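You operate a simulated robot arm through the tools that you are given. There is no shell and no other tool. Be economical: measure what you need, move in short steps, check, and stop when the job is done.

You run a simulated robot arm. Do the job below in one go: nothing can be reset, and whatever is moved stays where it is left.

Task
Tamp the coping joint, seat the slate dowel and spray the joint damp.
Fine: tamp all of it with the tamper and put that back; the dowel goes right down in the dowel hole; spray after tamping. Set down upright: tamper.

Only the result counts: the job must be done as asked and must still hold three seconds after the hand-in. Knocking over, shifting, dropping, spilling or breaking anything else fails it.

Robot
A 7-joint arm with a two-finger parallel gripper, fixed in place. Base frame: the origin is at the foot of the arm, x ahead of it, y to its left, z up. Readings come in m, rad, newtons and seconds.
With the tool pointing down near the work surface it reaches from about 0.3 to 0.7 m from the base axis. Its first joint turns from -1.152 to 1.152 rad. Payload 1.57 kg.
Tool frame: the origin (TCP) lies between the finger pads and is the grasp point; the fingertips stand 0.03 m ahead of it; z points along the fingers, y is the line along which they close. Largest opening 0.11 m; finger width 0.024, thickness 0.012; the body of the gripper, 0.048 by 0.112 m, starts 0.078 m behind the TCP.
Orientation is told as [roll, pitch, yaw] about the base's x, y, z axes, in that order, counted from this pose: with the fingers straight down and closing along the base's y, the tool's x points along the base's -x, its y along +y and its z along -z.

Tools
- The arm moves only by the tool drive_tool. Its argument "steps" is one flat list of numbers, 7 for each row, row after row: the turn, a rotation vector about the tool's x, y, z in units of 120 degrees (1.0 is 120 degrees), then the shift along the tool's x, y, z in units of 500 mm (1.0 is 500 mm), then the gripper command, from -1 (fully open) to 1 (shut), values between in proportion. In form: [rx, ry, rz, x, y, z, gripper, rx, ry, rz, x, y, z, gripper, ...]. A call has 1 to 20 rows; each row is the pose to reach, as a shift and turn from the pose commanded when the call began, along the tool's axes at that moment. A call with a number of a shift or a turn outside -1 to 1 is refused whole. Rows are played at 5 a second. More than 0.05 m and 0.15 rad between two rows, or a gripper value outside its range, and nothing of the call is played. Where a pose cannot be reached the arm comes as near as it can. A force on the tool above 70 N (or 10 N above the force at the start of the call, whichever is more), or a blocked arm, ends the call early, and 0.2 s more pass. The fingers move at their own pace (about 0.108 m/s each) and stop on an object; they squeeze with about 21 N. The grip force told is the motor's: it shows also when the fingers shut on nothing. Time passes only in rows, and 0.2 s behind the last, so rows that repeat a pose let the fingers close. The reply holds the time, the measured pose of the TCP, the force on the tool along the base axes, the opening and the grip force, in the units named above and with some noise, with the torque about the TCP (base axes, N m) and any sound that the robot's microphone picked up.
- Cameras (640 x 400 px; columns grow to the right, rows downward): "scene" is fixed at [0.1724, -0.3938, 1.4102]; the picture's right is [0.74, -0.68, 0.00], its down [-0.36, -0.39, -0.85] and it looks along [0.58, 0.63, -0.53] (base axes); focal length 256 px, centre (320, 200). "wrist" rides on the gripper at [0.07, 0.016, -0.141] in the tool frame; the picture's right is [-0.23, 0.97, 0.00], its down [-0.86, -0.20, -0.48] and it looks along [-0.47, -0.11, 0.88] (tool axes); focal length 222 px, centre (320, 200). There is no depth. A picture from a camera that has moved, and an enlarged one, comes with that camera's place and axes in the base frame and with its lens.
- camera(camera): a new picture of that camera. No time passes.
- inspect(camera, box): a new picture of the part [left, top, right, bottom] of that camera's present view, enlarged. No time passes.
- sign_off(): hands the job in; it is judged then, once.

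Go step by step. Nothing tells you positions but the pictures and the camera data: compare them with the known pose of the tool, close in by small moves and look again before you grip or let go. The budget is 120 turns and 68 pictures, counting those below and the enlarged ones. Unless the task says otherwise, let go and move clear before handing in.

The tools are called as name(argument=value, ...) on one line, values as JSON. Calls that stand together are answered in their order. drive_tool: Moves the arm, as the interface text tells. Its arguments: {"type":"object","properties":{"steps":{"type":"array"}},"required":["steps"]} The other tools are called the same way: camera (camera) takes a picture; inspect (camera, box) takes an enlarged picture of a part of a camera's view; sign_off () hands the job in.

At the start:

```text
t: 0.0
tool_pos: [0.328, -0.0673, 1.2315]
ee_rot: [-0.002, 0.0, 0.001]
wrist_force: [0.1, -0.2, 0.0]
wrist_torque: [0.01, 0.0, 0.02]
width: 0.1099
gripper_force: 0.0
```

scene: 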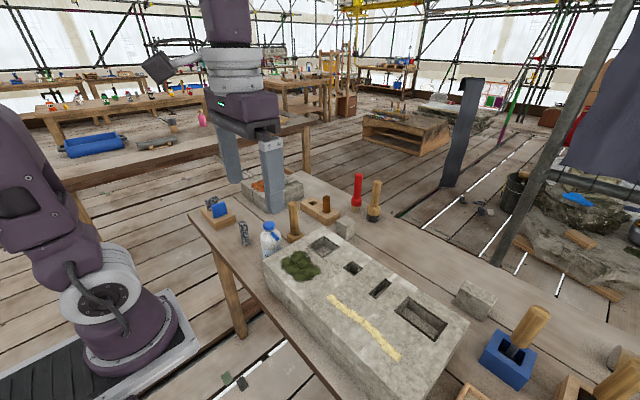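
wrist: 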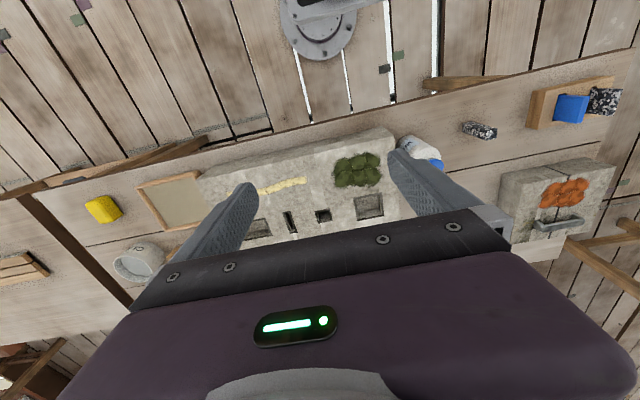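

I see a bench with a stone block (yellow joint line, several pockets, moss), a spray bottle and various wooden-handled tools. I'll enlarge parts of the scene to identify them.

inspect(camera="scene", box=[180, 160, 400, 300])

inspect(camera="scene", box=[260, 220, 500, 390])

inspect(camera="scene", box=[440, 260, 640, 400])

inspect(camera="wrist", box=[60, 80, 640, 300])

```text
2.86 times, centred on (290, 230) of scene
camera zoom: at [0.1724, -0.3938, 1.4102], right [0.74, -0.68, 0.0], down [-0.36, -0.39, -0.85], along [0.58, 0.63, -0.53], focal length 733 px, centre (406, 114)
```

zoom: 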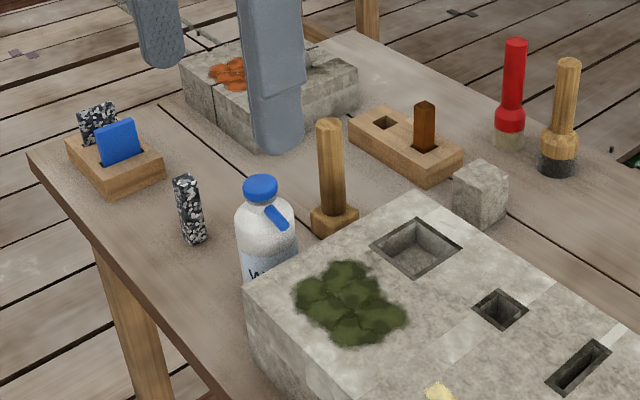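

```text
2.35 times, centred on (380, 305) of scene
camera zoom: at [0.1724, -0.3938, 1.4102], right [0.74, -0.68, 0.0], down [-0.36, -0.39, -0.85], along [0.58, 0.63, -0.53], focal length 604 px, centre (179, -47)
```

zoom: 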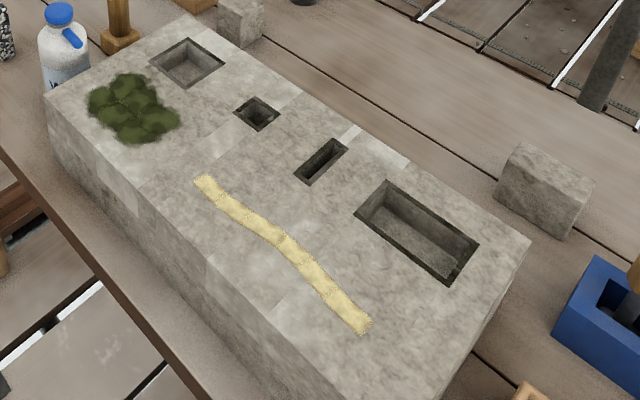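

```text
2.86 times, centred on (540, 330) of scene
camera zoom: at [0.1724, -0.3938, 1.4102], right [0.74, -0.68, 0.0], down [-0.36, -0.39, -0.85], along [0.58, 0.63, -0.53], focal length 733 px, centre (-309, -171)
```

zoom: 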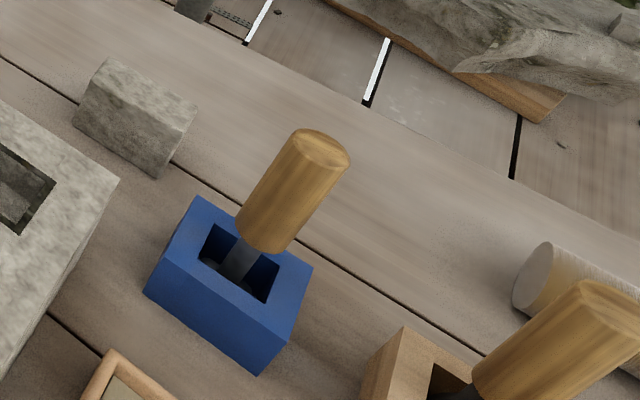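

```text
1.10 times, centred on (350, 190) of wrist
camera zoom: at [0.26, -0.0532, 1.3735], right [0.23, 0.97, 0.0], down [0.86, -0.2, 0.48], along [0.47, -0.11, -0.88], focal length 245 px, centre (287, 211)
```

zoom: 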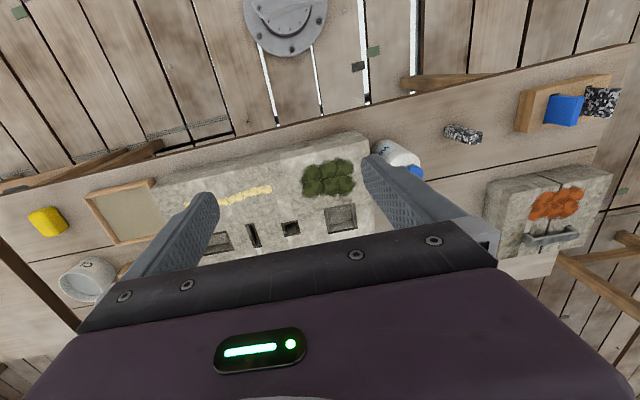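

The block top is at about z 0.92. I'll move the arm over the right-hand side of the bench to view the tools there.

drive_tool(steps=[0, 0, 0, -0.04, -0.07, 0.02, -1, 0, 0, 0, -0.08, -0.14, 0.04, -1, 0, 0, 0, -0.12, -0.21, 0.06, -1, 0, 0, 0, -0.16, -0.28, 0.08, -1, 0, 0, 0, -0.2, -0.35, 0.1, -1, 0, 0, 0, -0.24, -0.42, 0.12, -1, 0, 0, 0, -0.28, -0.49, 0.14, -1, 0, 0, 0, -0.32, -0.56, 0.16, -1, 0, 0, 0, -0.32, -0.56, 0.16, -1])

camera(camera="wrist")

camera(camera="scene")

```text
t: 2.0
tool_pos: [0.4883, -0.3512, 1.1534]
ee_rot: [0.002, 0.002, -0.002]
wrist_force: [0.2, -0.4, 0.2]
wrist_torque: [-0.01, 0.01, 0.0]
width: 0.1101
gripper_force: 0.0
```

```text
61 pictures are left
camera wrist: at [0.419, -0.3356, 1.2952], right [0.23, 0.97, 0.0], down [0.86, -0.2, 0.48], along [0.46, -0.11, -0.88], focal length 222 px, centre (320, 200)
```

wrist: 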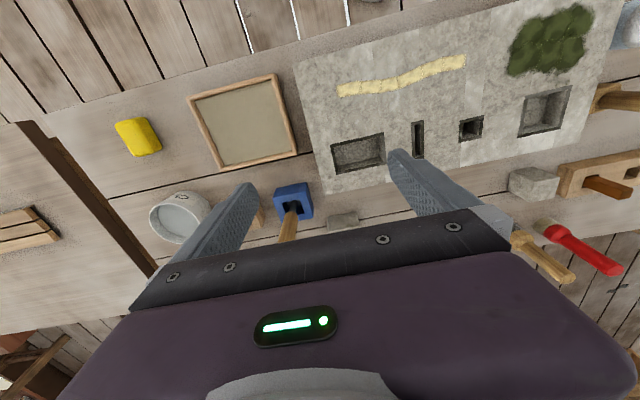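

```text
60 pictures are left
```

scene: 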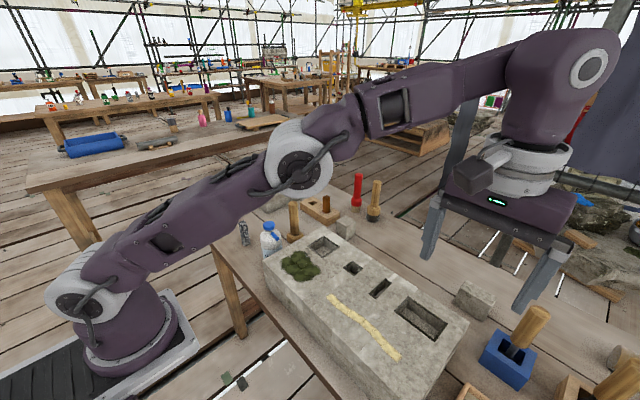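

The wooden holder at the far right is still hidden. I'll move further forward and right for a look at the two holders.

drive_tool(steps=[0, 0, 0, -0.07, -0.04, 0, -1, 0, 0, 0, -0.14, -0.08, 0, -1, 0, 0, 0, -0.21, -0.12, 0, -1, 0, 0, 0, -0.28, -0.16, 0, -1, 0, 0, 0, -0.28, -0.16, 0, -1])

camera(camera="wrist")

inspect(camera="scene", box=[440, 260, 640, 400])

```text
t: 3.2
tool_pos: [0.5169, -0.3363, 1.1371]
ee_rot: [-0.001, 0.001, 0.002]
wrist_force: [0.0, 0.3, 0.2]
wrist_torque: [-0.02, -0.02, 0.02]
width: 0.1099
gripper_force: 0.0
out of reach, approached as far as the arm can: row 1, 2, 3, 4, 5
```

```text
59 pictures are left
camera wrist: at [0.4468, -0.3206, 1.2788], right [0.23, 0.97, 0.0], down [0.86, -0.2, 0.48], along [0.47, -0.11, -0.88], focal length 222 px, centre (320, 200)
```

wrist: 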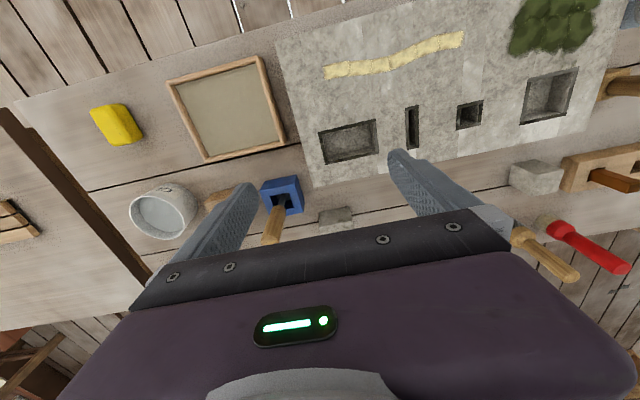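

```text
2.86 times, centred on (540, 330) of scene
camera zoom: at [0.1724, -0.3938, 1.4102], right [0.74, -0.68, 0.0], down [-0.36, -0.39, -0.85], along [0.58, 0.63, -0.53], focal length 733 px, centre (-309, -171)
```

zoom: 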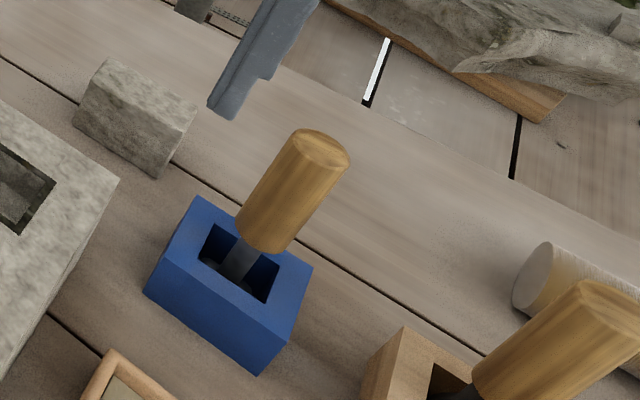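

The right-hand holders sit near radius 0.8, beyond normal reach, so the job's items are probably nearer. I'll look at the left side next.

drive_tool(steps=[0, 0, 0, 0.03, 0.08, 0, -1, 0, 0, 0, 0.06, 0.16, 0, -1, 0, 0, 0, 0.09, 0.24, 0, -1, 0, 0, 0, 0.12, 0.32, 0, -1, 0, 0, 0, 0.15, 0.4, 0, -1, 0, 0, 0, 0.15, 0.48, 0, -1, 0, 0, 0, 0.15, 0.56, 0, -1, 0, 0, 0, 0.15, 0.64, 0, -1, 0, 0, 0, 0.15, 0.72, 0, -1, 0, 0, 0, 0.15, 0.8, 0, -1, 0, 0, 0, 0.15, 0.84, 0, -1, 0, 0, 0, 0.15, 0.84, 0, -1])

camera(camera="wrist")

inspect(camera="scene", box=[180, 150, 420, 300])

```text
t: 5.8
tool_pos: [0.4441, 0.0856, 1.1336]
ee_rot: [0.0, -0.001, 0.0]
wrist_force: [0.4, 0.3, -0.4]
wrist_torque: [-0.02, 0.01, -0.02]
width: 0.1099
gripper_force: 0.1
```

```text
57 pictures are left
camera wrist: at [0.3743, 0.1026, 1.2747], right [0.23, 0.97, 0.0], down [0.86, -0.2, 0.48], along [0.47, -0.11, -0.88], focal length 222 px, centre (320, 200)
```

wrist: 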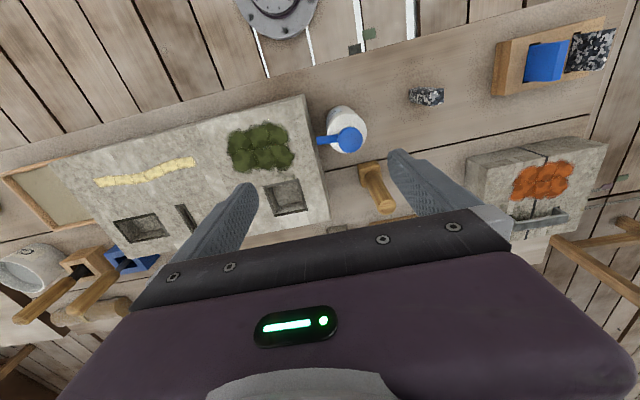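

```text
2.67 times, centred on (300, 225) of scene
camera zoom: at [0.1724, -0.3938, 1.4102], right [0.74, -0.68, 0.0], down [-0.36, -0.39, -0.85], along [0.58, 0.63, -0.53], focal length 684 px, centre (373, 133)
```

zoom: 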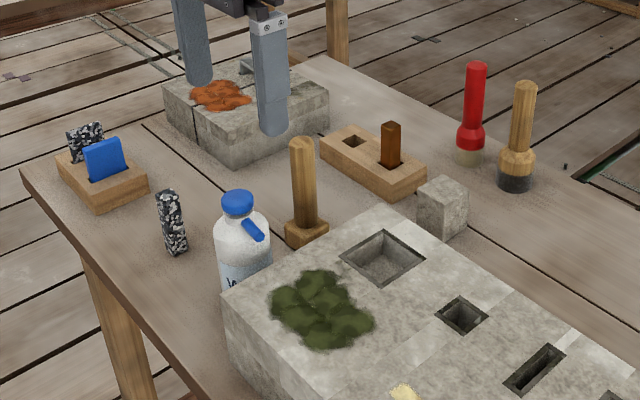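

I need a closer look at the dowel candidates: the speckled post, the brown peg, and the slabs in the rack.

inspect(camera="wrist", box=[310, 10, 640, 220])

inspect(camera="scene", box=[195, 185, 265, 250])

inspect(camera="scene", box=[280, 165, 390, 245])

```text
1.90 times, centred on (475, 115) of wrist
camera zoom: at [0.3743, 0.1026, 1.2747], right [0.23, 0.97, 0.0], down [0.86, -0.2, 0.48], along [0.47, -0.11, -0.88], focal length 423 px, centre (25, 362)
```

zoom: 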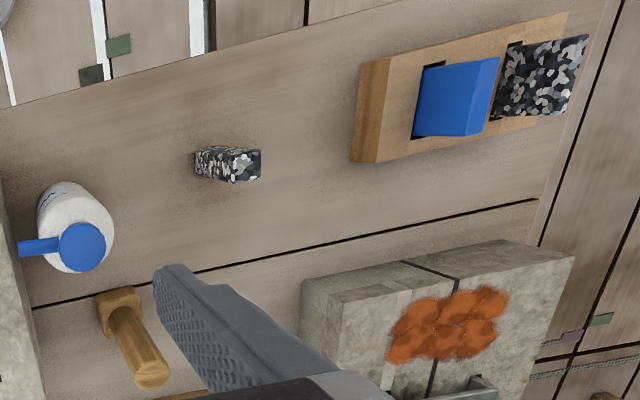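

```text
6.15 times, centred on (230, 218) of scene
camera zoom: at [0.1724, -0.3938, 1.4102], right [0.74, -0.68, 0.0], down [-0.36, -0.39, -0.85], along [0.58, 0.63, -0.53], focal length 1579 px, centre (874, 92)
```

zoom: 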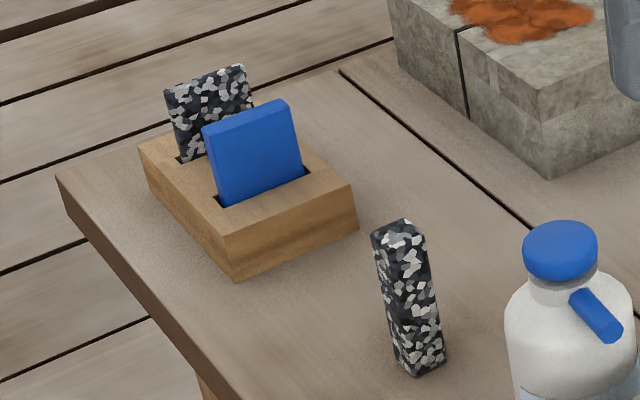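

```text
5.00 times, centred on (335, 205) of scene
camera zoom: at [0.1724, -0.3938, 1.4102], right [0.74, -0.68, 0.0], down [-0.36, -0.39, -0.85], along [0.58, 0.63, -0.53], focal length 1283 px, centre (245, 175)
```

zoom: 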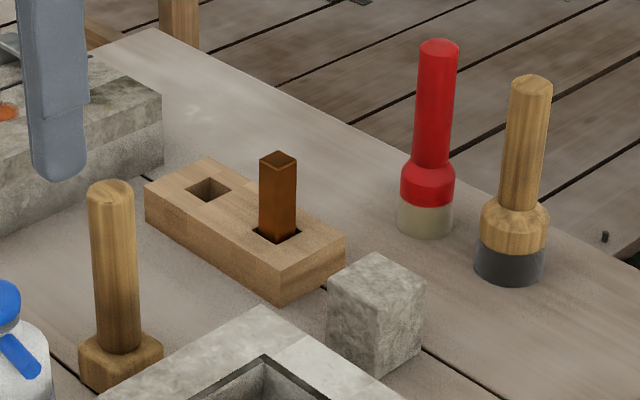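

The speckled post is the best candidate for the slate dowel, with the small square pocket as its hole. I'll check the tools in the far holders and the wooden tool beside the bottle.

inspect(camera="wrist", box=[0, 220, 170, 330])

inspect(camera="wrist", box=[40, 90, 440, 270])

inspect(camera="scene", box=[260, 190, 320, 260])

```text
3.64 times, centred on (85, 275) of wrist
camera zoom: at [0.3743, 0.1026, 1.2747], right [0.23, 0.97, 0.0], down [0.86, -0.2, 0.48], along [0.47, -0.11, -0.88], focal length 808 px, centre (1174, -73)
```

zoom: 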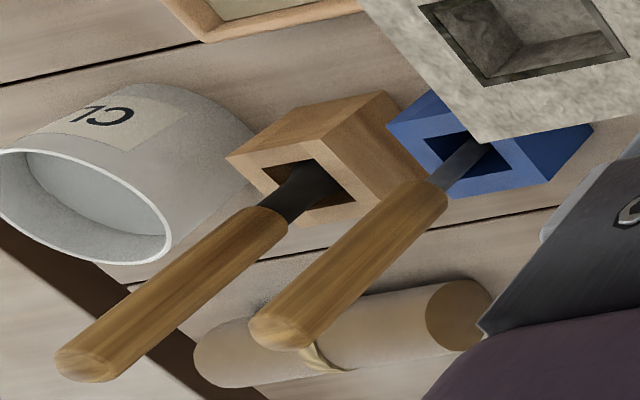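

```text
1.60 times, centred on (240, 180) of wrist
camera zoom: at [0.3743, 0.1026, 1.2747], right [0.23, 0.97, 0.0], down [0.86, -0.2, 0.48], along [0.47, -0.11, -0.88], focal length 355 px, centre (448, 232)
```

zoom: 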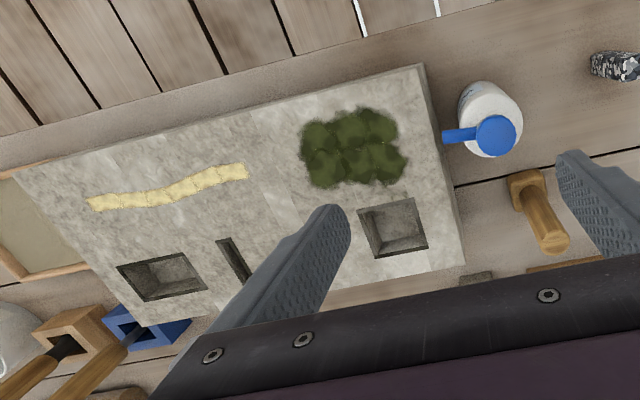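

```text
5.71 times, centred on (290, 225) of scene
camera zoom: at [0.1724, -0.3938, 1.4102], right [0.74, -0.68, 0.0], down [-0.36, -0.39, -0.85], along [0.58, 0.63, -0.53], focal length 1466 px, centre (491, 57)
```

zoom: 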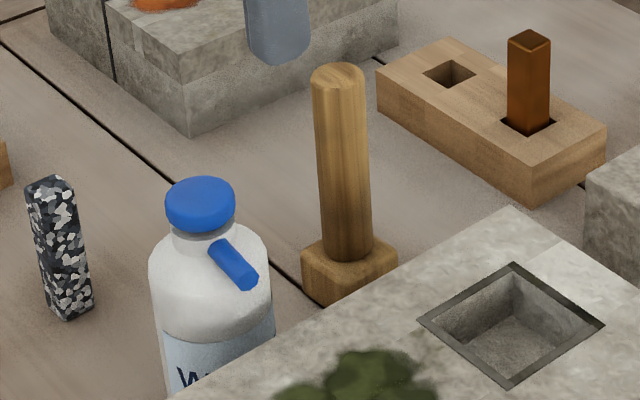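

The wooden tool beside the bottle (about x 0.567, y 0.161, top z 0.98) is the tamper. The joint runs along y from about -0.13 to -0.31 at x 0.446. I'll go above the tamper and check.

drive_tool(steps=[0, 0, 0, -0.0615, 0.038, 0.036, -0.5, 0, 0, 0, -0.123, 0.075, 0.072, -0.5, 0, 0, 0, -0.185, 0.113, 0.11, -0.4, 0, 0, 0, -0.246, 0.151, 0.147, -0.4, 0, 0, 0, -0.246, 0.151, 0.147, -0.4])

camera(camera="wrist")

inspect(camera="scene", box=[220, 130, 380, 260])

```text
t: 7.0
tool_pos: [0.568, 0.1642, 1.0597]
ee_rot: [0.001, 0.001, 0.002]
wrist_force: [-0.4, 0.1, -0.3]
wrist_torque: [0.0, 0.0, -0.01]
width: 0.0772
gripper_force: 0.1
```

```text
49 pictures are left
camera wrist: at [0.4997, 0.1797, 1.2012], right [0.23, 0.97, 0.0], down [0.86, -0.2, 0.48], along [0.47, -0.11, -0.88], focal length 222 px, centre (320, 200)
```

wrist: 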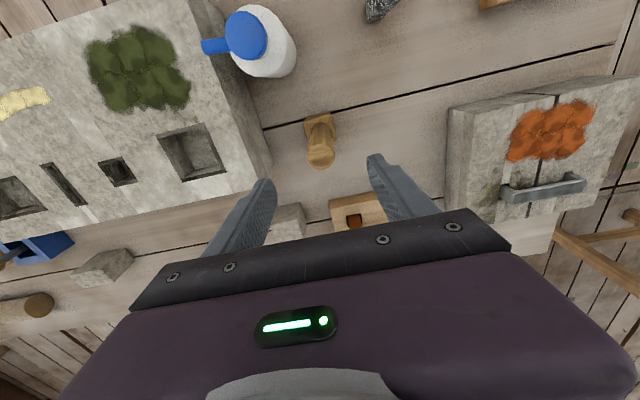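

```text
3.08 times, centred on (300, 195) of scene
camera zoom: at [0.1724, -0.3938, 1.4102], right [0.74, -0.68, 0.0], down [-0.36, -0.39, -0.85], along [0.58, 0.63, -0.53], focal length 789 px, centre (382, 215)
```

zoom: 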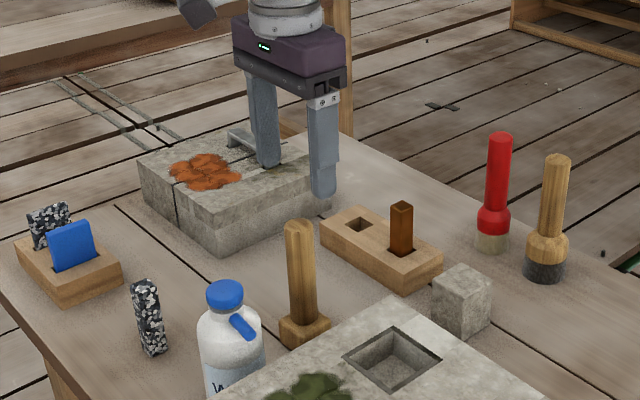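

The gripper sits directly above the tamper. I'll descend around the handle to TCP z≈0.935 with fingers open, then close.

drive_tool(steps=[0, 0, 0, 0.002, 0, 0.07, -0.4, 0, 0, 0, 0.004, 0, 0.14, -0.4, 0, 0, 0, 0.004, 0, 0.2, -0.4, 0, 0, 0, 0.004, 0, 0.25, -0.4, 0, 0, 0, 0.004, 0, 0.25, -0.4])

inspect(camera="scene", box=[220, 150, 380, 270])

inspect(camera="wrist", box=[220, 50, 440, 220])

```text
t: 8.2
tool_pos: [0.5663, 0.1633, 0.9345]
ee_rot: [0.0, -0.001, 0.001]
wrist_force: [-0.6, 0.2, 0.1]
wrist_torque: [-0.02, -0.02, 0.02]
width: 0.0769
gripper_force: 0.2
```

```text
3.33 times, centred on (300, 210) of scene
camera zoom: at [0.1724, -0.3938, 1.4102], right [0.74, -0.68, 0.0], down [-0.36, -0.39, -0.85], along [0.58, 0.63, -0.53], focal length 855 px, centre (387, 167)
```

zoom: 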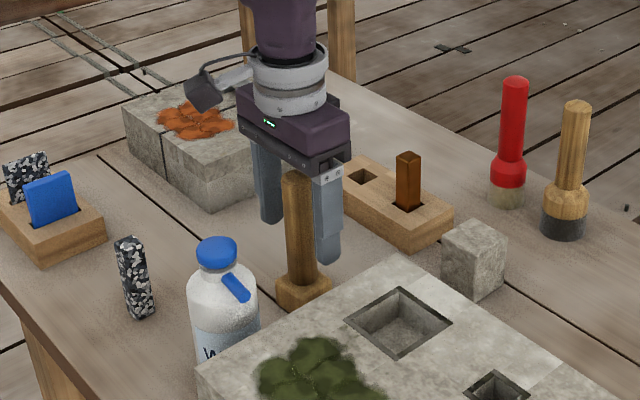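

```text
2.35 times, centred on (330, 135) of wrist
camera zoom: at [0.4972, 0.1786, 1.0758], right [0.23, 0.97, 0.0], down [0.86, -0.2, 0.48], along [0.47, -0.11, -0.88], focal length 523 px, centre (296, 353)
```

zoom: 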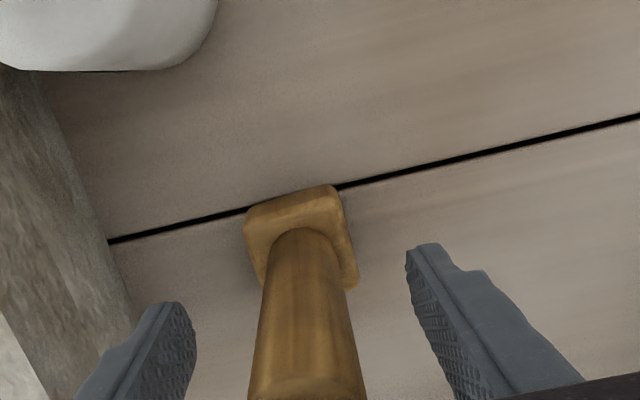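

The handle is centred between the fingers and the foot is aligned with the axes. Closing.

drive_tool(steps=[0, 0, 0, 0, 0, 0, 0.2, 0, 0, 0, 0, 0, 0, 1, 0, 0, 0, 0, 0, 0, 1, 0, 0, 0, 0, 0, 0, 1])

inspect(camera="wrist", box=[220, 50, 440, 220])

```text
t: 9.2
tool_pos: [0.5665, 0.1633, 0.9359]
ee_rot: [0.0, 0.0, 0.0]
wrist_force: [-0.6, -0.4, -0.1]
wrist_torque: [0.02, -0.02, 0.01]
width: 0.0296
gripper_force: 20.9
```

```text
2.35 times, centred on (330, 135) of wrist
camera zoom: at [0.4972, 0.1786, 1.076], right [0.23, 0.97, 0.0], down [0.86, -0.2, 0.48], along [0.47, -0.11, -0.88], focal length 523 px, centre (296, 353)
```

zoom: 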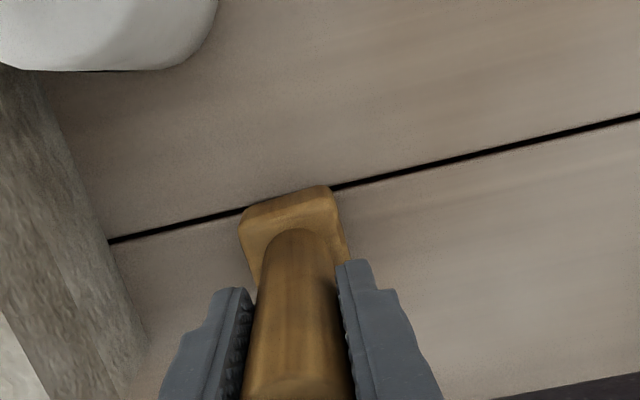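

Gripped at width 0.03. Lifting and carrying it over the joint.

drive_tool(steps=[0, 0, 0, 0, 0, -0.05, 1, 0, 0, 0, 0, 0, -0.13, 1, 0, 0, 0, 0, 0, -0.22, 1, 0, 0, 0, 0, 0, -0.31, 1, 0, 0, 0, 0, 0, -0.38, 1, 0, 0, 0, 0.03, -0.078, -0.38, 1, 0, 0, 0, 0.06, -0.156, -0.38, 1, 0, 0, 0, 0.09, -0.234, -0.38, 1, 0, 0, 0, 0.12, -0.312, -0.38, 1, 0, 0, 0, 0.15, -0.39, -0.38, 1, 0, 0, 0, 0.18, -0.468, -0.38, 1, 0, 0, 0, 0.21, -0.546, -0.38, 1, 0, 0, 0, 0.24, -0.626, -0.38, 1, 0, 0, 0, 0.24, -0.626, -0.31, 1, 0, 0, 0, 0.24, -0.626, -0.25, 1, 0, 0, 0, 0.24, -0.626, -0.25, 1])

camera(camera="wrist")

camera(camera="scene")

```text
t: 12.6
tool_pos: [0.446, -0.1497, 1.0581]
ee_rot: [0.0, 0.0, -0.001]
wrist_force: [-0.4, 0.3, -1.2]
wrist_torque: [-0.01, 0.04, 0.02]
width: 0.0296
gripper_force: 20.8
```

```text
44 pictures are left
camera wrist: at [0.3773, -0.134, 1.2003], right [0.23, 0.97, 0.0], down [0.86, -0.2, 0.48], along [0.47, -0.11, -0.88], focal length 222 px, centre (320, 200)
```

wrist: 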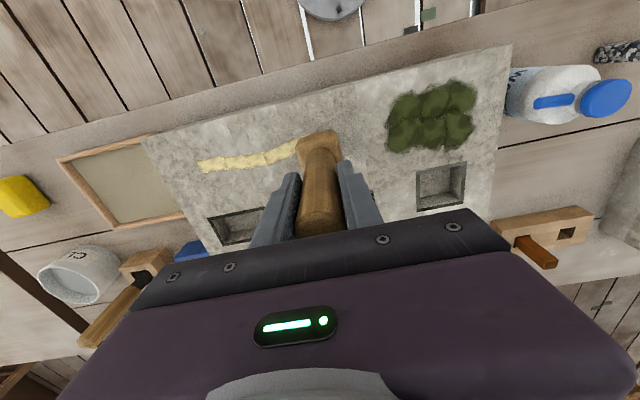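

```text
43 pictures are left
```

scene: 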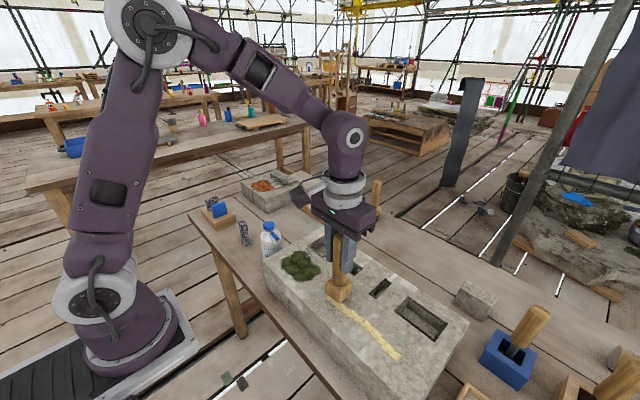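

The foot is over the near end of the joint. I'll move to y≈-0.14 and lower in small steps to find contact.

drive_tool(steps=[0, 0, 0, 0, 0.02, 0.02, 1, 0, 0, 0, 0, 0.02, 0.04, 1, 0, 0, 0, 0, 0.02, 0.05, 1, 0, 0, 0, 0, 0.02, 0.056, 1, 0, 0, 0, 0, 0.02, 0.062, 1, 0, 0, 0, 0, 0.02, 0.066, 1])

```text
t: 14.0
tool_pos: [0.448, -0.1406, 1.0276]
ee_rot: [0.0, -0.004, 0.0]
wrist_force: [2.9, 3.1, 19.9]
wrist_torque: [0.27, -0.14, -0.11]
width: 0.0297
gripper_force: 20.9
```

Contact gives about 20 N at z 1.0276. I'll lift and see what a press does to the joint.

drive_tool(steps=[0, 0, 0, 0, 0, 0.001, 1, 0, 0, 0, 0, 0, 0.001, 1, 0, 0, 0, 0, 0, -0.03, 1, 0, 0, 0, 0, 0.08, -0.06, 1, 0, 0, 0, 0, 0.14, -0.06, 1, 0, 0, 0, 0, 0.14, -0.06, 1])

inspect(camera="scene", box=[300, 260, 430, 370])

```text
t: 15.4
tool_pos: [0.4443, -0.0707, 1.0561]
ee_rot: [0.0, -0.002, 0.0]
wrist_force: [0.4, 0.4, -2.5]
wrist_torque: [-0.03, -0.01, 0.0]
width: 0.0295
gripper_force: 21.1
```

```text
3.64 times, centred on (365, 315) of scene
camera zoom: at [0.1724, -0.3938, 1.4102], right [0.74, -0.68, 0.0], down [-0.36, -0.39, -0.85], along [0.58, 0.63, -0.53], focal length 933 px, centre (156, -218)
```

zoom: 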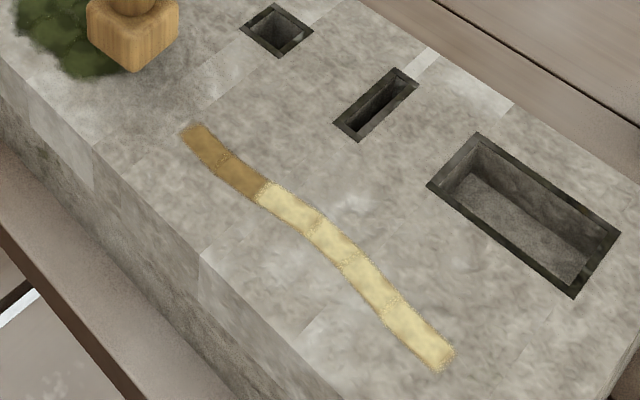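

Pressing visibly turns segments brown, so two segments are tamped. I'll continue along the joint.

drive_tool(steps=[0, 0, 0, 0, -0.09, 0.0, 1, 0, 0, 0, 0, -0.18, 0.01, 1, 0, 0, 0, -0.004, -0.24, 0.03, 1, 0, 0, 0, -0.004, -0.24, 0.055, 1, 0, 0, 0, -0.004, -0.24, 0.063, 1, 0, 0, 0, -0.004, -0.24, 0.063, 1, 0, 0, 0, -0.004, -0.24, 0.03, 1, 0, 0, 0, -0.008, -0.3, 0.03, 1, 0, 0, 0, -0.008, -0.3, 0.055, 1, 0, 0, 0, -0.008, -0.3, 0.063, 1, 0, 0, 0, -0.008, -0.3, 0.063, 1, 0, 0, 0, -0.008, -0.3, 0.03, 1, 0, 0, 0, -0.006, -0.36, 0.03, 1, 0, 0, 0, -0.006, -0.36, 0.055, 1, 0, 0, 0, -0.006, -0.36, 0.063, 1, 0, 0, 0, -0.006, -0.36, 0.063, 1, 0, 0, 0, -0.006, -0.36, 0.03, 1])

drive_tool(steps=[0, 0, 0, 0.002, -0.05, 0.0, 1, 0, 0, 0, 0.002, -0.05, 0.025, 1, 0, 0, 0, 0.002, -0.05, 0.033, 1, 0, 0, 0, 0.002, -0.05, 0.033, 1, 0, 0, 0, 0.002, -0.05, 0.0, 1, 0, 0, 0, 0.002, -0.1, 0.0, 1, 0, 0, 0, 0.002, -0.1, 0.025, 1, 0, 0, 0, 0.002, -0.1, 0.033, 1, 0, 0, 0, 0.002, -0.1, 0.033, 1, 0, 0, 0, 0.002, -0.1, 0.0, 1, 0, 0, 0, 0.0, -0.02, -0.05, 1, 0, 0, 0, 0, 0.07, -0.05, 1, 0, 0, 0, 0, 0.16, -0.05, 1, 0, 0, 0, 0, 0.25, -0.05, 1, 0, 0, 0, 0, 0.34, -0.05, 1, 0, 0, 0, 0, 0.4, -0.05, 1])

inspect(camera="scene", box=[300, 260, 430, 370])

```text
t: 19.0
tool_pos: [0.4476, -0.251, 1.0429]
ee_rot: [0.0, 0.001, 0.001]
wrist_force: [-0.4, 0.1, -2.5]
wrist_torque: [0.0, -0.03, 0.03]
width: 0.0297
gripper_force: 21.3
```

```text
t: 22.4
tool_pos: [0.4493, -0.0491, 1.067]
ee_rot: [0.001, -0.001, 0.0]
wrist_force: [0.5, 0.6, -3.1]
wrist_torque: [0.0, 0.02, 0.0]
width: 0.0298
gripper_force: 21.3
```

```text
3.64 times, centred on (365, 315) of scene
camera zoom: at [0.1724, -0.3938, 1.4102], right [0.74, -0.68, 0.0], down [-0.36, -0.39, -0.85], along [0.58, 0.63, -0.53], focal length 933 px, centre (156, -218)
```

zoom: 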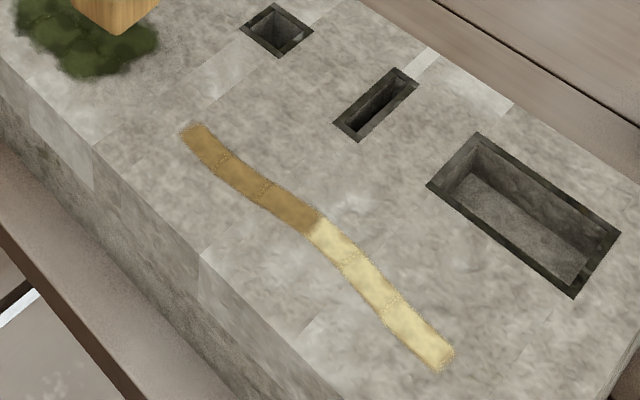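

Only one more segment took, because the later presses were slightly too light. I'll press again at each remaining point and read the force.

drive_tool(steps=[0, 0, 0, 0.002, -0.09, 0.0, 1, 0, 0, 0, 0.0, -0.18, 0.0, 1, 0, 0, 0, -0.001, -0.27, 0.0, 1, 0, 0, 0, -0.001, -0.37, 0.04, 1, 0, 0, 0, -0.001, -0.37, 0.07, 1, 0, 0, 0, -0.001, -0.37, 0.08, 1, 0, 0, 0, -0.001, -0.37, 0.086, 1, 0, 0, 0, -0.001, -0.37, 0.086, 1])

```text
refused: row 4 steps farther than a row can; nothing moved
```

drive_tool(steps=[0, 0, 0, 0.002, -0.09, 0.0, 1, 0, 0, 0, 0.0, -0.18, 0.0, 1, 0, 0, 0, -0.001, -0.27, 0.0, 1, 0, 0, 0, -0.001, -0.36, 0.03, 1, 0, 0, 0, -0.001, -0.37, 0.07, 1, 0, 0, 0, -0.001, -0.37, 0.08, 1, 0, 0, 0, -0.001, -0.37, 0.086, 1, 0, 0, 0, -0.001, -0.37, 0.086, 1])

```text
t: 24.2
tool_pos: [0.4485, -0.237, 1.0249]
ee_rot: [0.0, -0.002, 0.0]
wrist_force: [-2.1, -1.9, 19.0]
wrist_torque: [0.19, -0.17, -0.11]
width: 0.0296
gripper_force: 21.5
```

That press gives 19 N. Repeating along the rest with the same command depth.

drive_tool(steps=[0, 0, 0, 0, 0, -0.03, 1, 0, 0, 0, 0.002, -0.05, -0.03, 1, 0, 0, 0, 0.002, -0.05, -0.01, 1, 0, 0, 0, 0.002, -0.05, 0.0, 1, 0, 0, 0, 0.002, -0.05, 0.002, 1, 0, 0, 0, 0.002, -0.05, 0.002, 1, 0, 0, 0, 0.002, -0.05, -0.03, 1, 0, 0, 0, 0.006, -0.1, -0.03, 1, 0, 0, 0, 0.006, -0.1, -0.01, 1, 0, 0, 0, 0.006, -0.1, 0.0, 1, 0, 0, 0, 0.006, -0.1, 0.002, 1, 0, 0, 0, 0.006, -0.1, 0.002, 1])

drive_tool(steps=[0, 0, 0, 0, 0, -0.03, 1, 0, 0, 0, 0.002, -0.025, -0.03, 1, 0, 0, 0, 0.002, -0.025, -0.01, 1, 0, 0, 0, 0.002, -0.025, 0.0, 1, 0, 0, 0, 0.002, -0.025, 0.002, 1, 0, 0, 0, 0.002, -0.025, 0.002, 1])

drive_tool(steps=[0, 0, 0, 0, 0, -0.03, 1, 0, 0, 0, 0, 0.06, -0.09, 1, 0, 0, 0, 0, 0.15, -0.09, 1, 0, 0, 0, 0, 0.24, -0.09, 1, 0, 0, 0, 0, 0.33, -0.09, 1, 0, 0, 0, 0, 0.42, -0.09, 1, 0, 0, 0, 0, 0.5, -0.09, 1])

inspect(camera="scene", box=[300, 260, 430, 370])

```text
t: 26.8
tool_pos: [0.4466, -0.2861, 1.0237]
ee_rot: [0.001, -0.003, 0.0]
wrist_force: [-0.5, 1.8, 7.8]
wrist_torque: [0.18, -0.2, 0.06]
width: 0.0295
gripper_force: 20.9
```

```text
t: 28.2
tool_pos: [0.4451, -0.299, 1.0236]
ee_rot: [-0.002, -0.002, 0.001]
wrist_force: [1.0, 1.8, 20.3]
wrist_torque: [0.49, -0.13, -0.11]
width: 0.0297
gripper_force: 21.0
```

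```text
t: 29.8
tool_pos: [0.4448, -0.0497, 1.0692]
ee_rot: [-0.001, -0.002, 0.0]
wrist_force: [-0.7, -0.1, -2.3]
wrist_torque: [0.01, 0.01, 0.0]
width: 0.0293
gripper_force: 21.1
```

```text
3.64 times, centred on (365, 315) of scene
camera zoom: at [0.1724, -0.3938, 1.4102], right [0.74, -0.68, 0.0], down [-0.36, -0.39, -0.85], along [0.58, 0.63, -0.53], focal length 933 px, centre (156, -218)
```

zoom: 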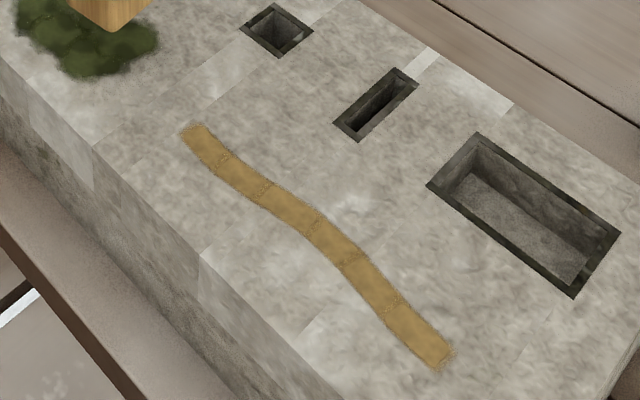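

All seven segments are evenly brown, so the joint is fully tamped. Carrying the tamper back to its original spot.

drive_tool(steps=[0, 0, 0, 0, 0, -0.09, 1, 0, 0, 0, -0.04, 0.07, -0.1, 1, 0, 0, 0, -0.08, 0.14, -0.1, 1, 0, 0, 0, -0.12, 0.21, -0.1, 1, 0, 0, 0, -0.16, 0.28, -0.1, 1, 0, 0, 0, -0.2, 0.35, -0.1, 1, 0, 0, 0, -0.242, 0.425, -0.1, 1, 0, 0, 0, -0.242, 0.425, -0.02, 1, 0, 0, 0, -0.242, 0.425, 0.06, 1, 0, 0, 0, -0.242, 0.425, 0.14, 1, 0, 0, 0, -0.242, 0.425, 0.2, 1, 0, 0, 0, -0.242, 0.425, 0.24, 1, 0, 0, 0, -0.242, 0.425, 0.255, 1, 0, 0, 0, -0.242, 0.425, 0.255, 1])

inspect(camera="wrist", box=[220, 50, 440, 220])

inspect(camera="scene", box=[240, 180, 340, 260])

```text
t: 32.8
tool_pos: [0.5658, 0.1645, 0.9384]
ee_rot: [0.0, 0.001, 0.0]
wrist_force: [0.3, 0.4, -2.9]
wrist_torque: [0.01, 0.0, 0.0]
width: 0.0293
gripper_force: 21.1
```

```text
2.35 times, centred on (330, 135) of wrist
camera zoom: at [0.4969, 0.1799, 1.0798], right [0.23, 0.97, 0.0], down [0.86, -0.2, 0.48], along [0.47, -0.11, -0.88], focal length 523 px, centre (296, 353)
```

zoom: 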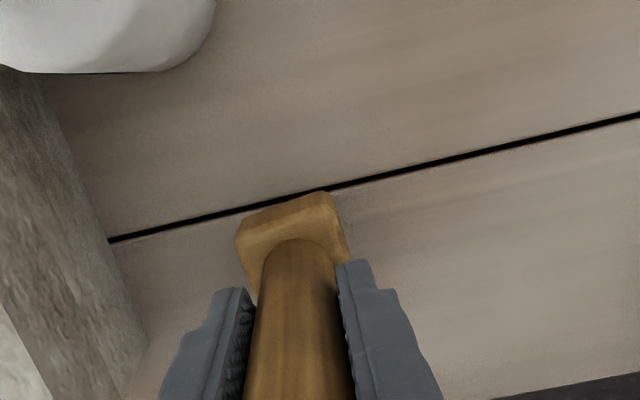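

```text
5.00 times, centred on (290, 220) of scene
camera zoom: at [0.1724, -0.3938, 1.4102], right [0.74, -0.68, 0.0], down [-0.36, -0.39, -0.85], along [0.58, 0.63, -0.53], focal length 1283 px, centre (470, 100)
```

zoom: 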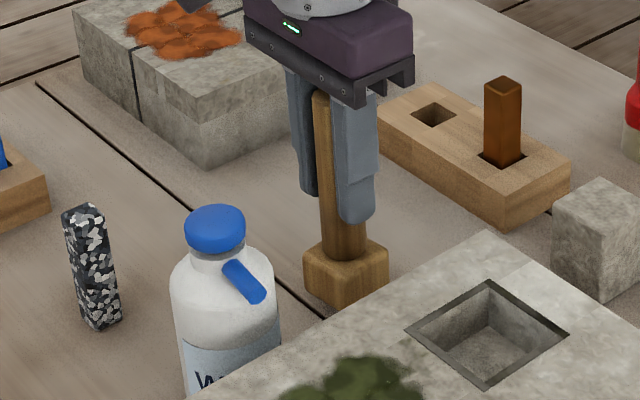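

Nearly down. I'll lower in 1–2 mm steps until contact.

drive_tool(steps=[0, 0, 0, 0, 0, 0.006, 1, 0, 0, 0, 0, 0, 0.01, 1, 0, 0, 0, 0, 0, 0.014, 1, 0, 0, 0, 0, 0, 0.016, 1, 0, 0, 0, 0, 0, 0.016, 1])

```text
t: 34.0
tool_pos: [0.565, 0.1645, 0.9321]
ee_rot: [-0.001, 0.002, -0.001]
wrist_force: [-1.0, 0.2, -1.6]
wrist_torque: [-0.01, -0.02, 0.02]
width: 0.0297
gripper_force: 20.9
```

drive_tool(steps=[0, 0, 0, 0, 0, 0.002, 1, 0, 0, 0, 0, 0, 0.004, 1, 0, 0, 0, 0, 0, 0.004, 1])

```text
t: 34.8
tool_pos: [0.5655, 0.1645, 0.9315]
ee_rot: [0.001, 0.0, 0.0]
wrist_force: [-0.5, -0.1, -3.2]
wrist_torque: [0.01, -0.03, -0.02]
width: 0.0294
gripper_force: 21.2
```

drive_tool(steps=[0, 0, 0, 0, 0, 0.002, 1, 0, 0, 0, 0, 0, 0.004, 1, 0, 0, 0, 0, 0, 0.006, 1, 0, 0, 0, 0, 0, 0.006, 1])

```text
t: 35.8
tool_pos: [0.5643, 0.1646, 0.9269]
ee_rot: [-0.001, -0.001, -0.001]
wrist_force: [-0.1, 1.0, -2.5]
wrist_torque: [0.03, -0.01, -0.01]
width: 0.0294
gripper_force: 20.7
```

Still no contact reading; checking visually.

inspect(camera="wrist", box=[220, 50, 440, 220])

inspect(camera="scene", box=[260, 200, 320, 250])

```text
2.35 times, centred on (330, 135) of wrist
camera zoom: at [0.4966, 0.1801, 1.068], right [0.23, 0.97, 0.0], down [0.86, -0.2, 0.48], along [0.47, -0.11, -0.88], focal length 523 px, centre (296, 353)
```

zoom: 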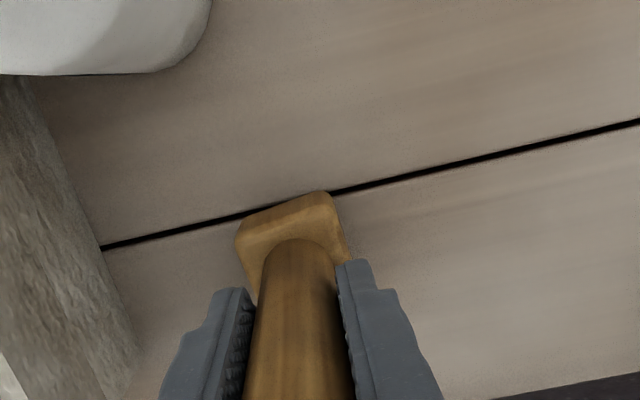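

```text
8.00 times, centred on (290, 225) of scene
camera zoom: at [0.1724, -0.3938, 1.4102], right [0.74, -0.68, 0.0], down [-0.36, -0.39, -0.85], along [0.58, 0.63, -0.53], focal length 2052 px, centre (560, 0)
```

zoom: 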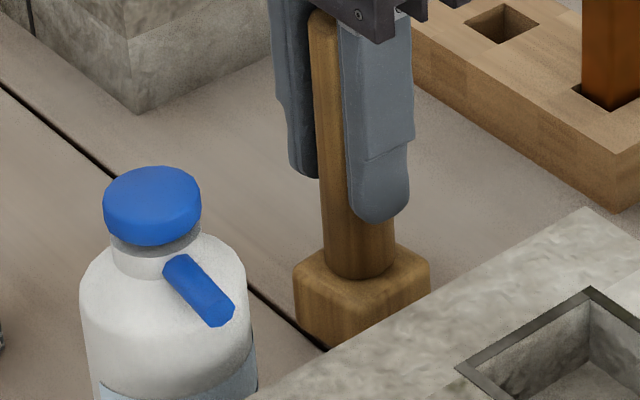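

Not yet touching, judging from the foot/plank-gap geometry. Continuing down in small steps.

drive_tool(steps=[0, 0, 0, 0, 0, 0.003, 1, 0, 0, 0, 0, 0, 0.006, 1, 0, 0, 0, 0, 0, 0.006, 1])

drive_tool(steps=[0, 0, 0, 0, 0, 0.003, 1, 0, 0, 0, 0, 0, 0.003, 1])

```text
t: 36.6
tool_pos: [0.5647, 0.1645, 0.9224]
ee_rot: [0.0, 0.001, -0.001]
wrist_force: [-0.4, -0.2, -1.8]
wrist_torque: [0.02, 0.01, -0.03]
width: 0.0293
gripper_force: 21.2
```

```text
t: 37.2
tool_pos: [0.5645, 0.1644, 0.9229]
ee_rot: [0.0, -0.001, 0.001]
wrist_force: [-5.9, -0.3, 18.2]
wrist_torque: [-0.08, 0.02, -0.01]
width: 0.0293
gripper_force: 20.7
```

Contact at z≈0.923 (the tool slid up a little in the grip during tamping). Easing the load and releasing.

drive_tool(steps=[0, 0, 0, 0, 0, -0.002, 1, 0, 0, 0, 0, 0, -0.002, 0.3, 0, 0, 0, 0, 0, -0.002, 0.1, 0, 0, 0, 0, 0, -0.002, -0.2, 0, 0, 0, 0, 0, -0.002, -0.2, 0, 0, 0, 0, 0, -0.002, -0.2])

inspect(camera="scene", box=[260, 190, 330, 250])

inspect(camera="wrist", box=[220, 50, 440, 220])

```text
t: 38.6
tool_pos: [0.5648, 0.1654, 0.9224]
ee_rot: [0.0, 0.001, 0.001]
wrist_force: [0.0, 0.2, 0.0]
wrist_torque: [0.04, -0.01, 0.01]
width: 0.0662
gripper_force: 0.2
```

```text
6.67 times, centred on (295, 220) of scene
camera zoom: at [0.1724, -0.3938, 1.4102], right [0.74, -0.68, 0.0], down [-0.36, -0.39, -0.85], along [0.58, 0.63, -0.53], focal length 1710 px, centre (487, 67)
```

zoom: 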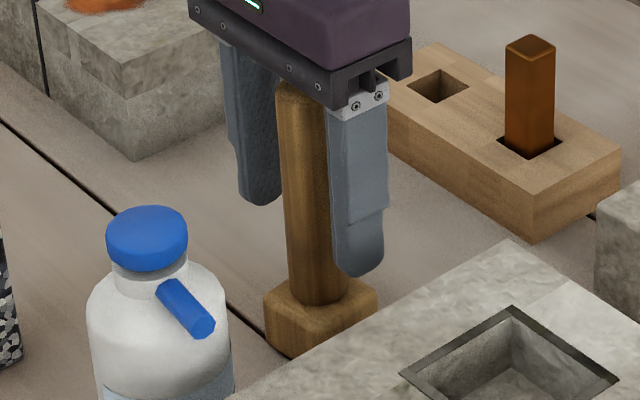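

```text
2.35 times, centred on (330, 135) of wrist
camera zoom: at [0.4961, 0.1803, 1.0642], right [0.23, 0.97, 0.0], down [0.86, -0.2, 0.48], along [0.47, -0.11, -0.88], focal length 523 px, centre (296, 353)
```

zoom: 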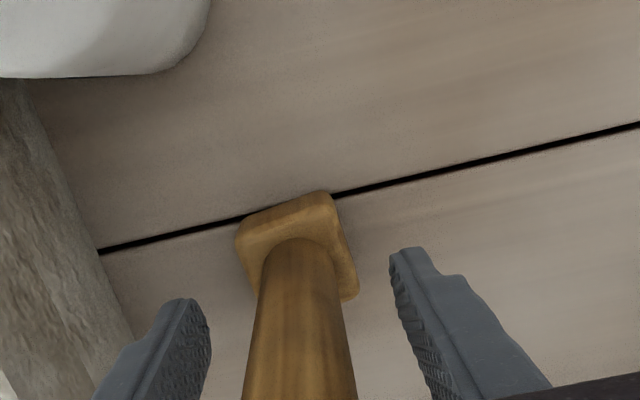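

The tamper stands upright where it was. Lifting clear and going above the dowel.

drive_tool(steps=[0, 0, 0, 0, 0, -0.06, -0.2, 0, 0, 0, 0, 0, -0.14, -0.2, 0, 0, 0, 0, 0, -0.22, -0.2, 0, 0, 0, 0, 0, -0.28, -0.2, 0, 0, 0, 0.065, 0.046, -0.28, -0.2, 0, 0, 0, 0.13, 0.092, -0.28, -0.2, 0, 0, 0, 0.195, 0.138, -0.28, -0.2, 0, 0, 0, 0.26, 0.183, -0.28, -0.2, 0, 0, 0, 0.26, 0.183, -0.25, -0.2, 0, 0, 0, 0.26, 0.183, -0.25, -0.2])

camera(camera="wrist")

inspect(camera="scene", box=[200, 170, 320, 260])

```text
t: 40.8
tool_pos: [0.4369, 0.2548, 1.0493]
ee_rot: [0.001, 0.001, 0.0]
wrist_force: [1.3, 0.1, -0.3]
wrist_torque: [0.01, 0.04, -0.01]
width: 0.0659
gripper_force: 0.1
```

```text
33 pictures are left
camera wrist: at [0.3675, 0.271, 1.1902], right [0.23, 0.97, 0.0], down [0.86, -0.2, 0.48], along [0.47, -0.11, -0.88], focal length 222 px, centre (320, 200)
```

wrist: 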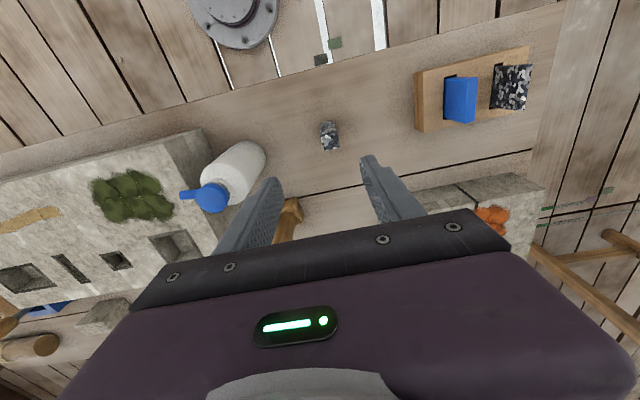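

```text
4.44 times, centred on (260, 215) of scene
camera zoom: at [0.1724, -0.3938, 1.4102], right [0.74, -0.68, 0.0], down [-0.36, -0.39, -0.85], along [0.58, 0.63, -0.53], focal length 1140 px, centre (587, 133)
```

zoom: 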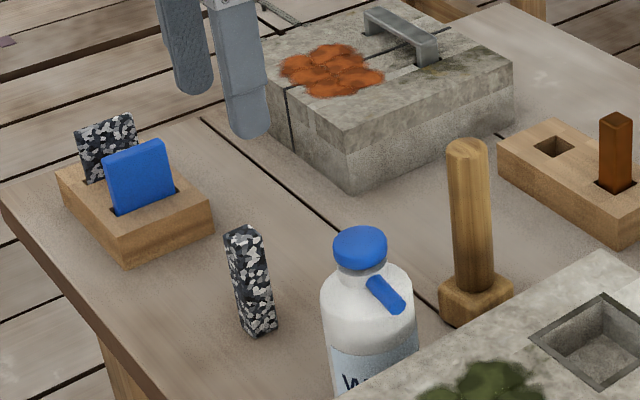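

Enlarging the dowel for its exact place and yaw.

inspect(camera="wrist", box=[290, 100, 370, 170])

inspect(camera="wrist", box=[40, 220, 160, 310])

```text
5.71 times, centred on (330, 135) of wrist
camera zoom: at [0.3675, 0.271, 1.1902], right [0.23, 0.97, 0.0], down [0.86, -0.2, 0.48], along [0.47, -0.11, -0.88], focal length 1269 px, centre (263, 571)
```

zoom: 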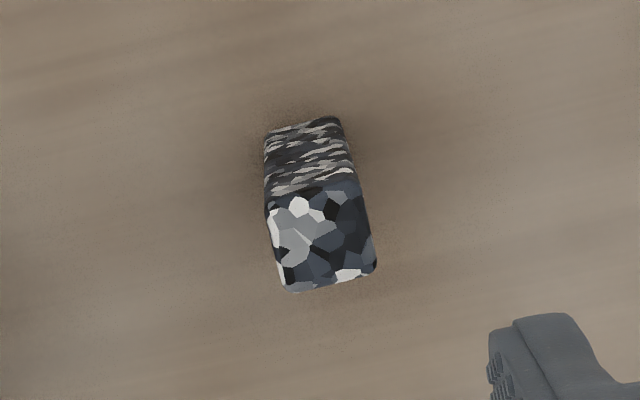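

```text
4.44 times, centred on (100, 265) of wrist
camera zoom: at [0.3675, 0.271, 1.1902], right [0.23, 0.97, 0.0], down [0.86, -0.2, 0.48], along [0.47, -0.11, -0.88], focal length 987 px, centre (1298, -89)
```

zoom: 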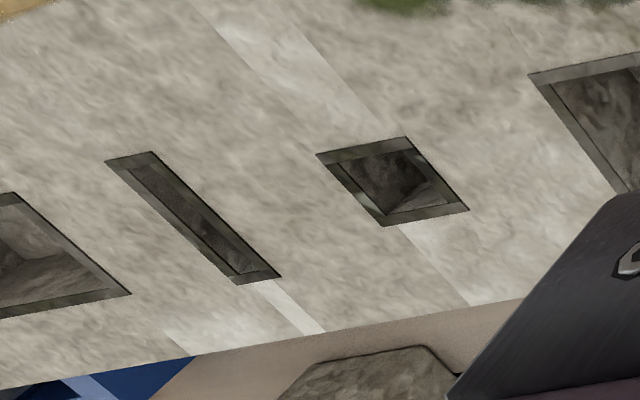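

The dowel is a 20 mm square standing at about (0.4355, 0.267), unrotated. Before gripping it I'll measure the hole from directly above with the empty gripper.

drive_tool(steps=[0, 0, 0, -0.027, -0.09, -0.02, -0.2, 0, 0, 0, -0.054, -0.18, -0.02, -0.2, 0, 0, 0, -0.081, -0.27, -0.02, -0.2, 0, 0, 0, -0.108, -0.36, -0.02, -0.2, 0, 0, 0, -0.135, -0.45, -0.02, -0.2, 0, 0, 0, -0.162, -0.54, -0.02, -0.2, 0, 0, 0, -0.189, -0.63, -0.02, -0.2, 0, 0, 0, -0.216, -0.72, -0.02, -0.2, 0, 0, 0, -0.216, -0.72, -0.02, -0.2])

inspect(camera="wrist", box=[270, 90, 390, 180])

```text
t: 42.8
tool_pos: [0.543, -0.1062, 1.0574]
ee_rot: [0.0, -0.002, -0.001]
wrist_force: [0.3, 0.3, 0.8]
wrist_torque: [0.01, -0.02, 0.0]
width: 0.0658
gripper_force: 0.1
```

```text
4.44 times, centred on (330, 135) of wrist
camera zoom: at [0.4755, -0.0893, 1.1987], right [0.23, 0.97, 0.0], down [0.86, -0.2, 0.48], along [0.47, -0.11, -0.88], focal length 987 px, centre (276, 489)
```

zoom: 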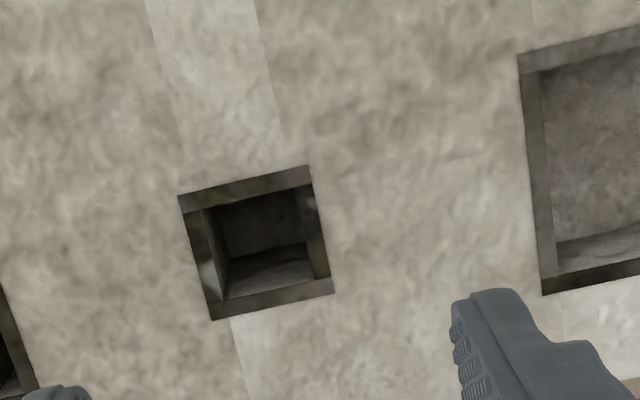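

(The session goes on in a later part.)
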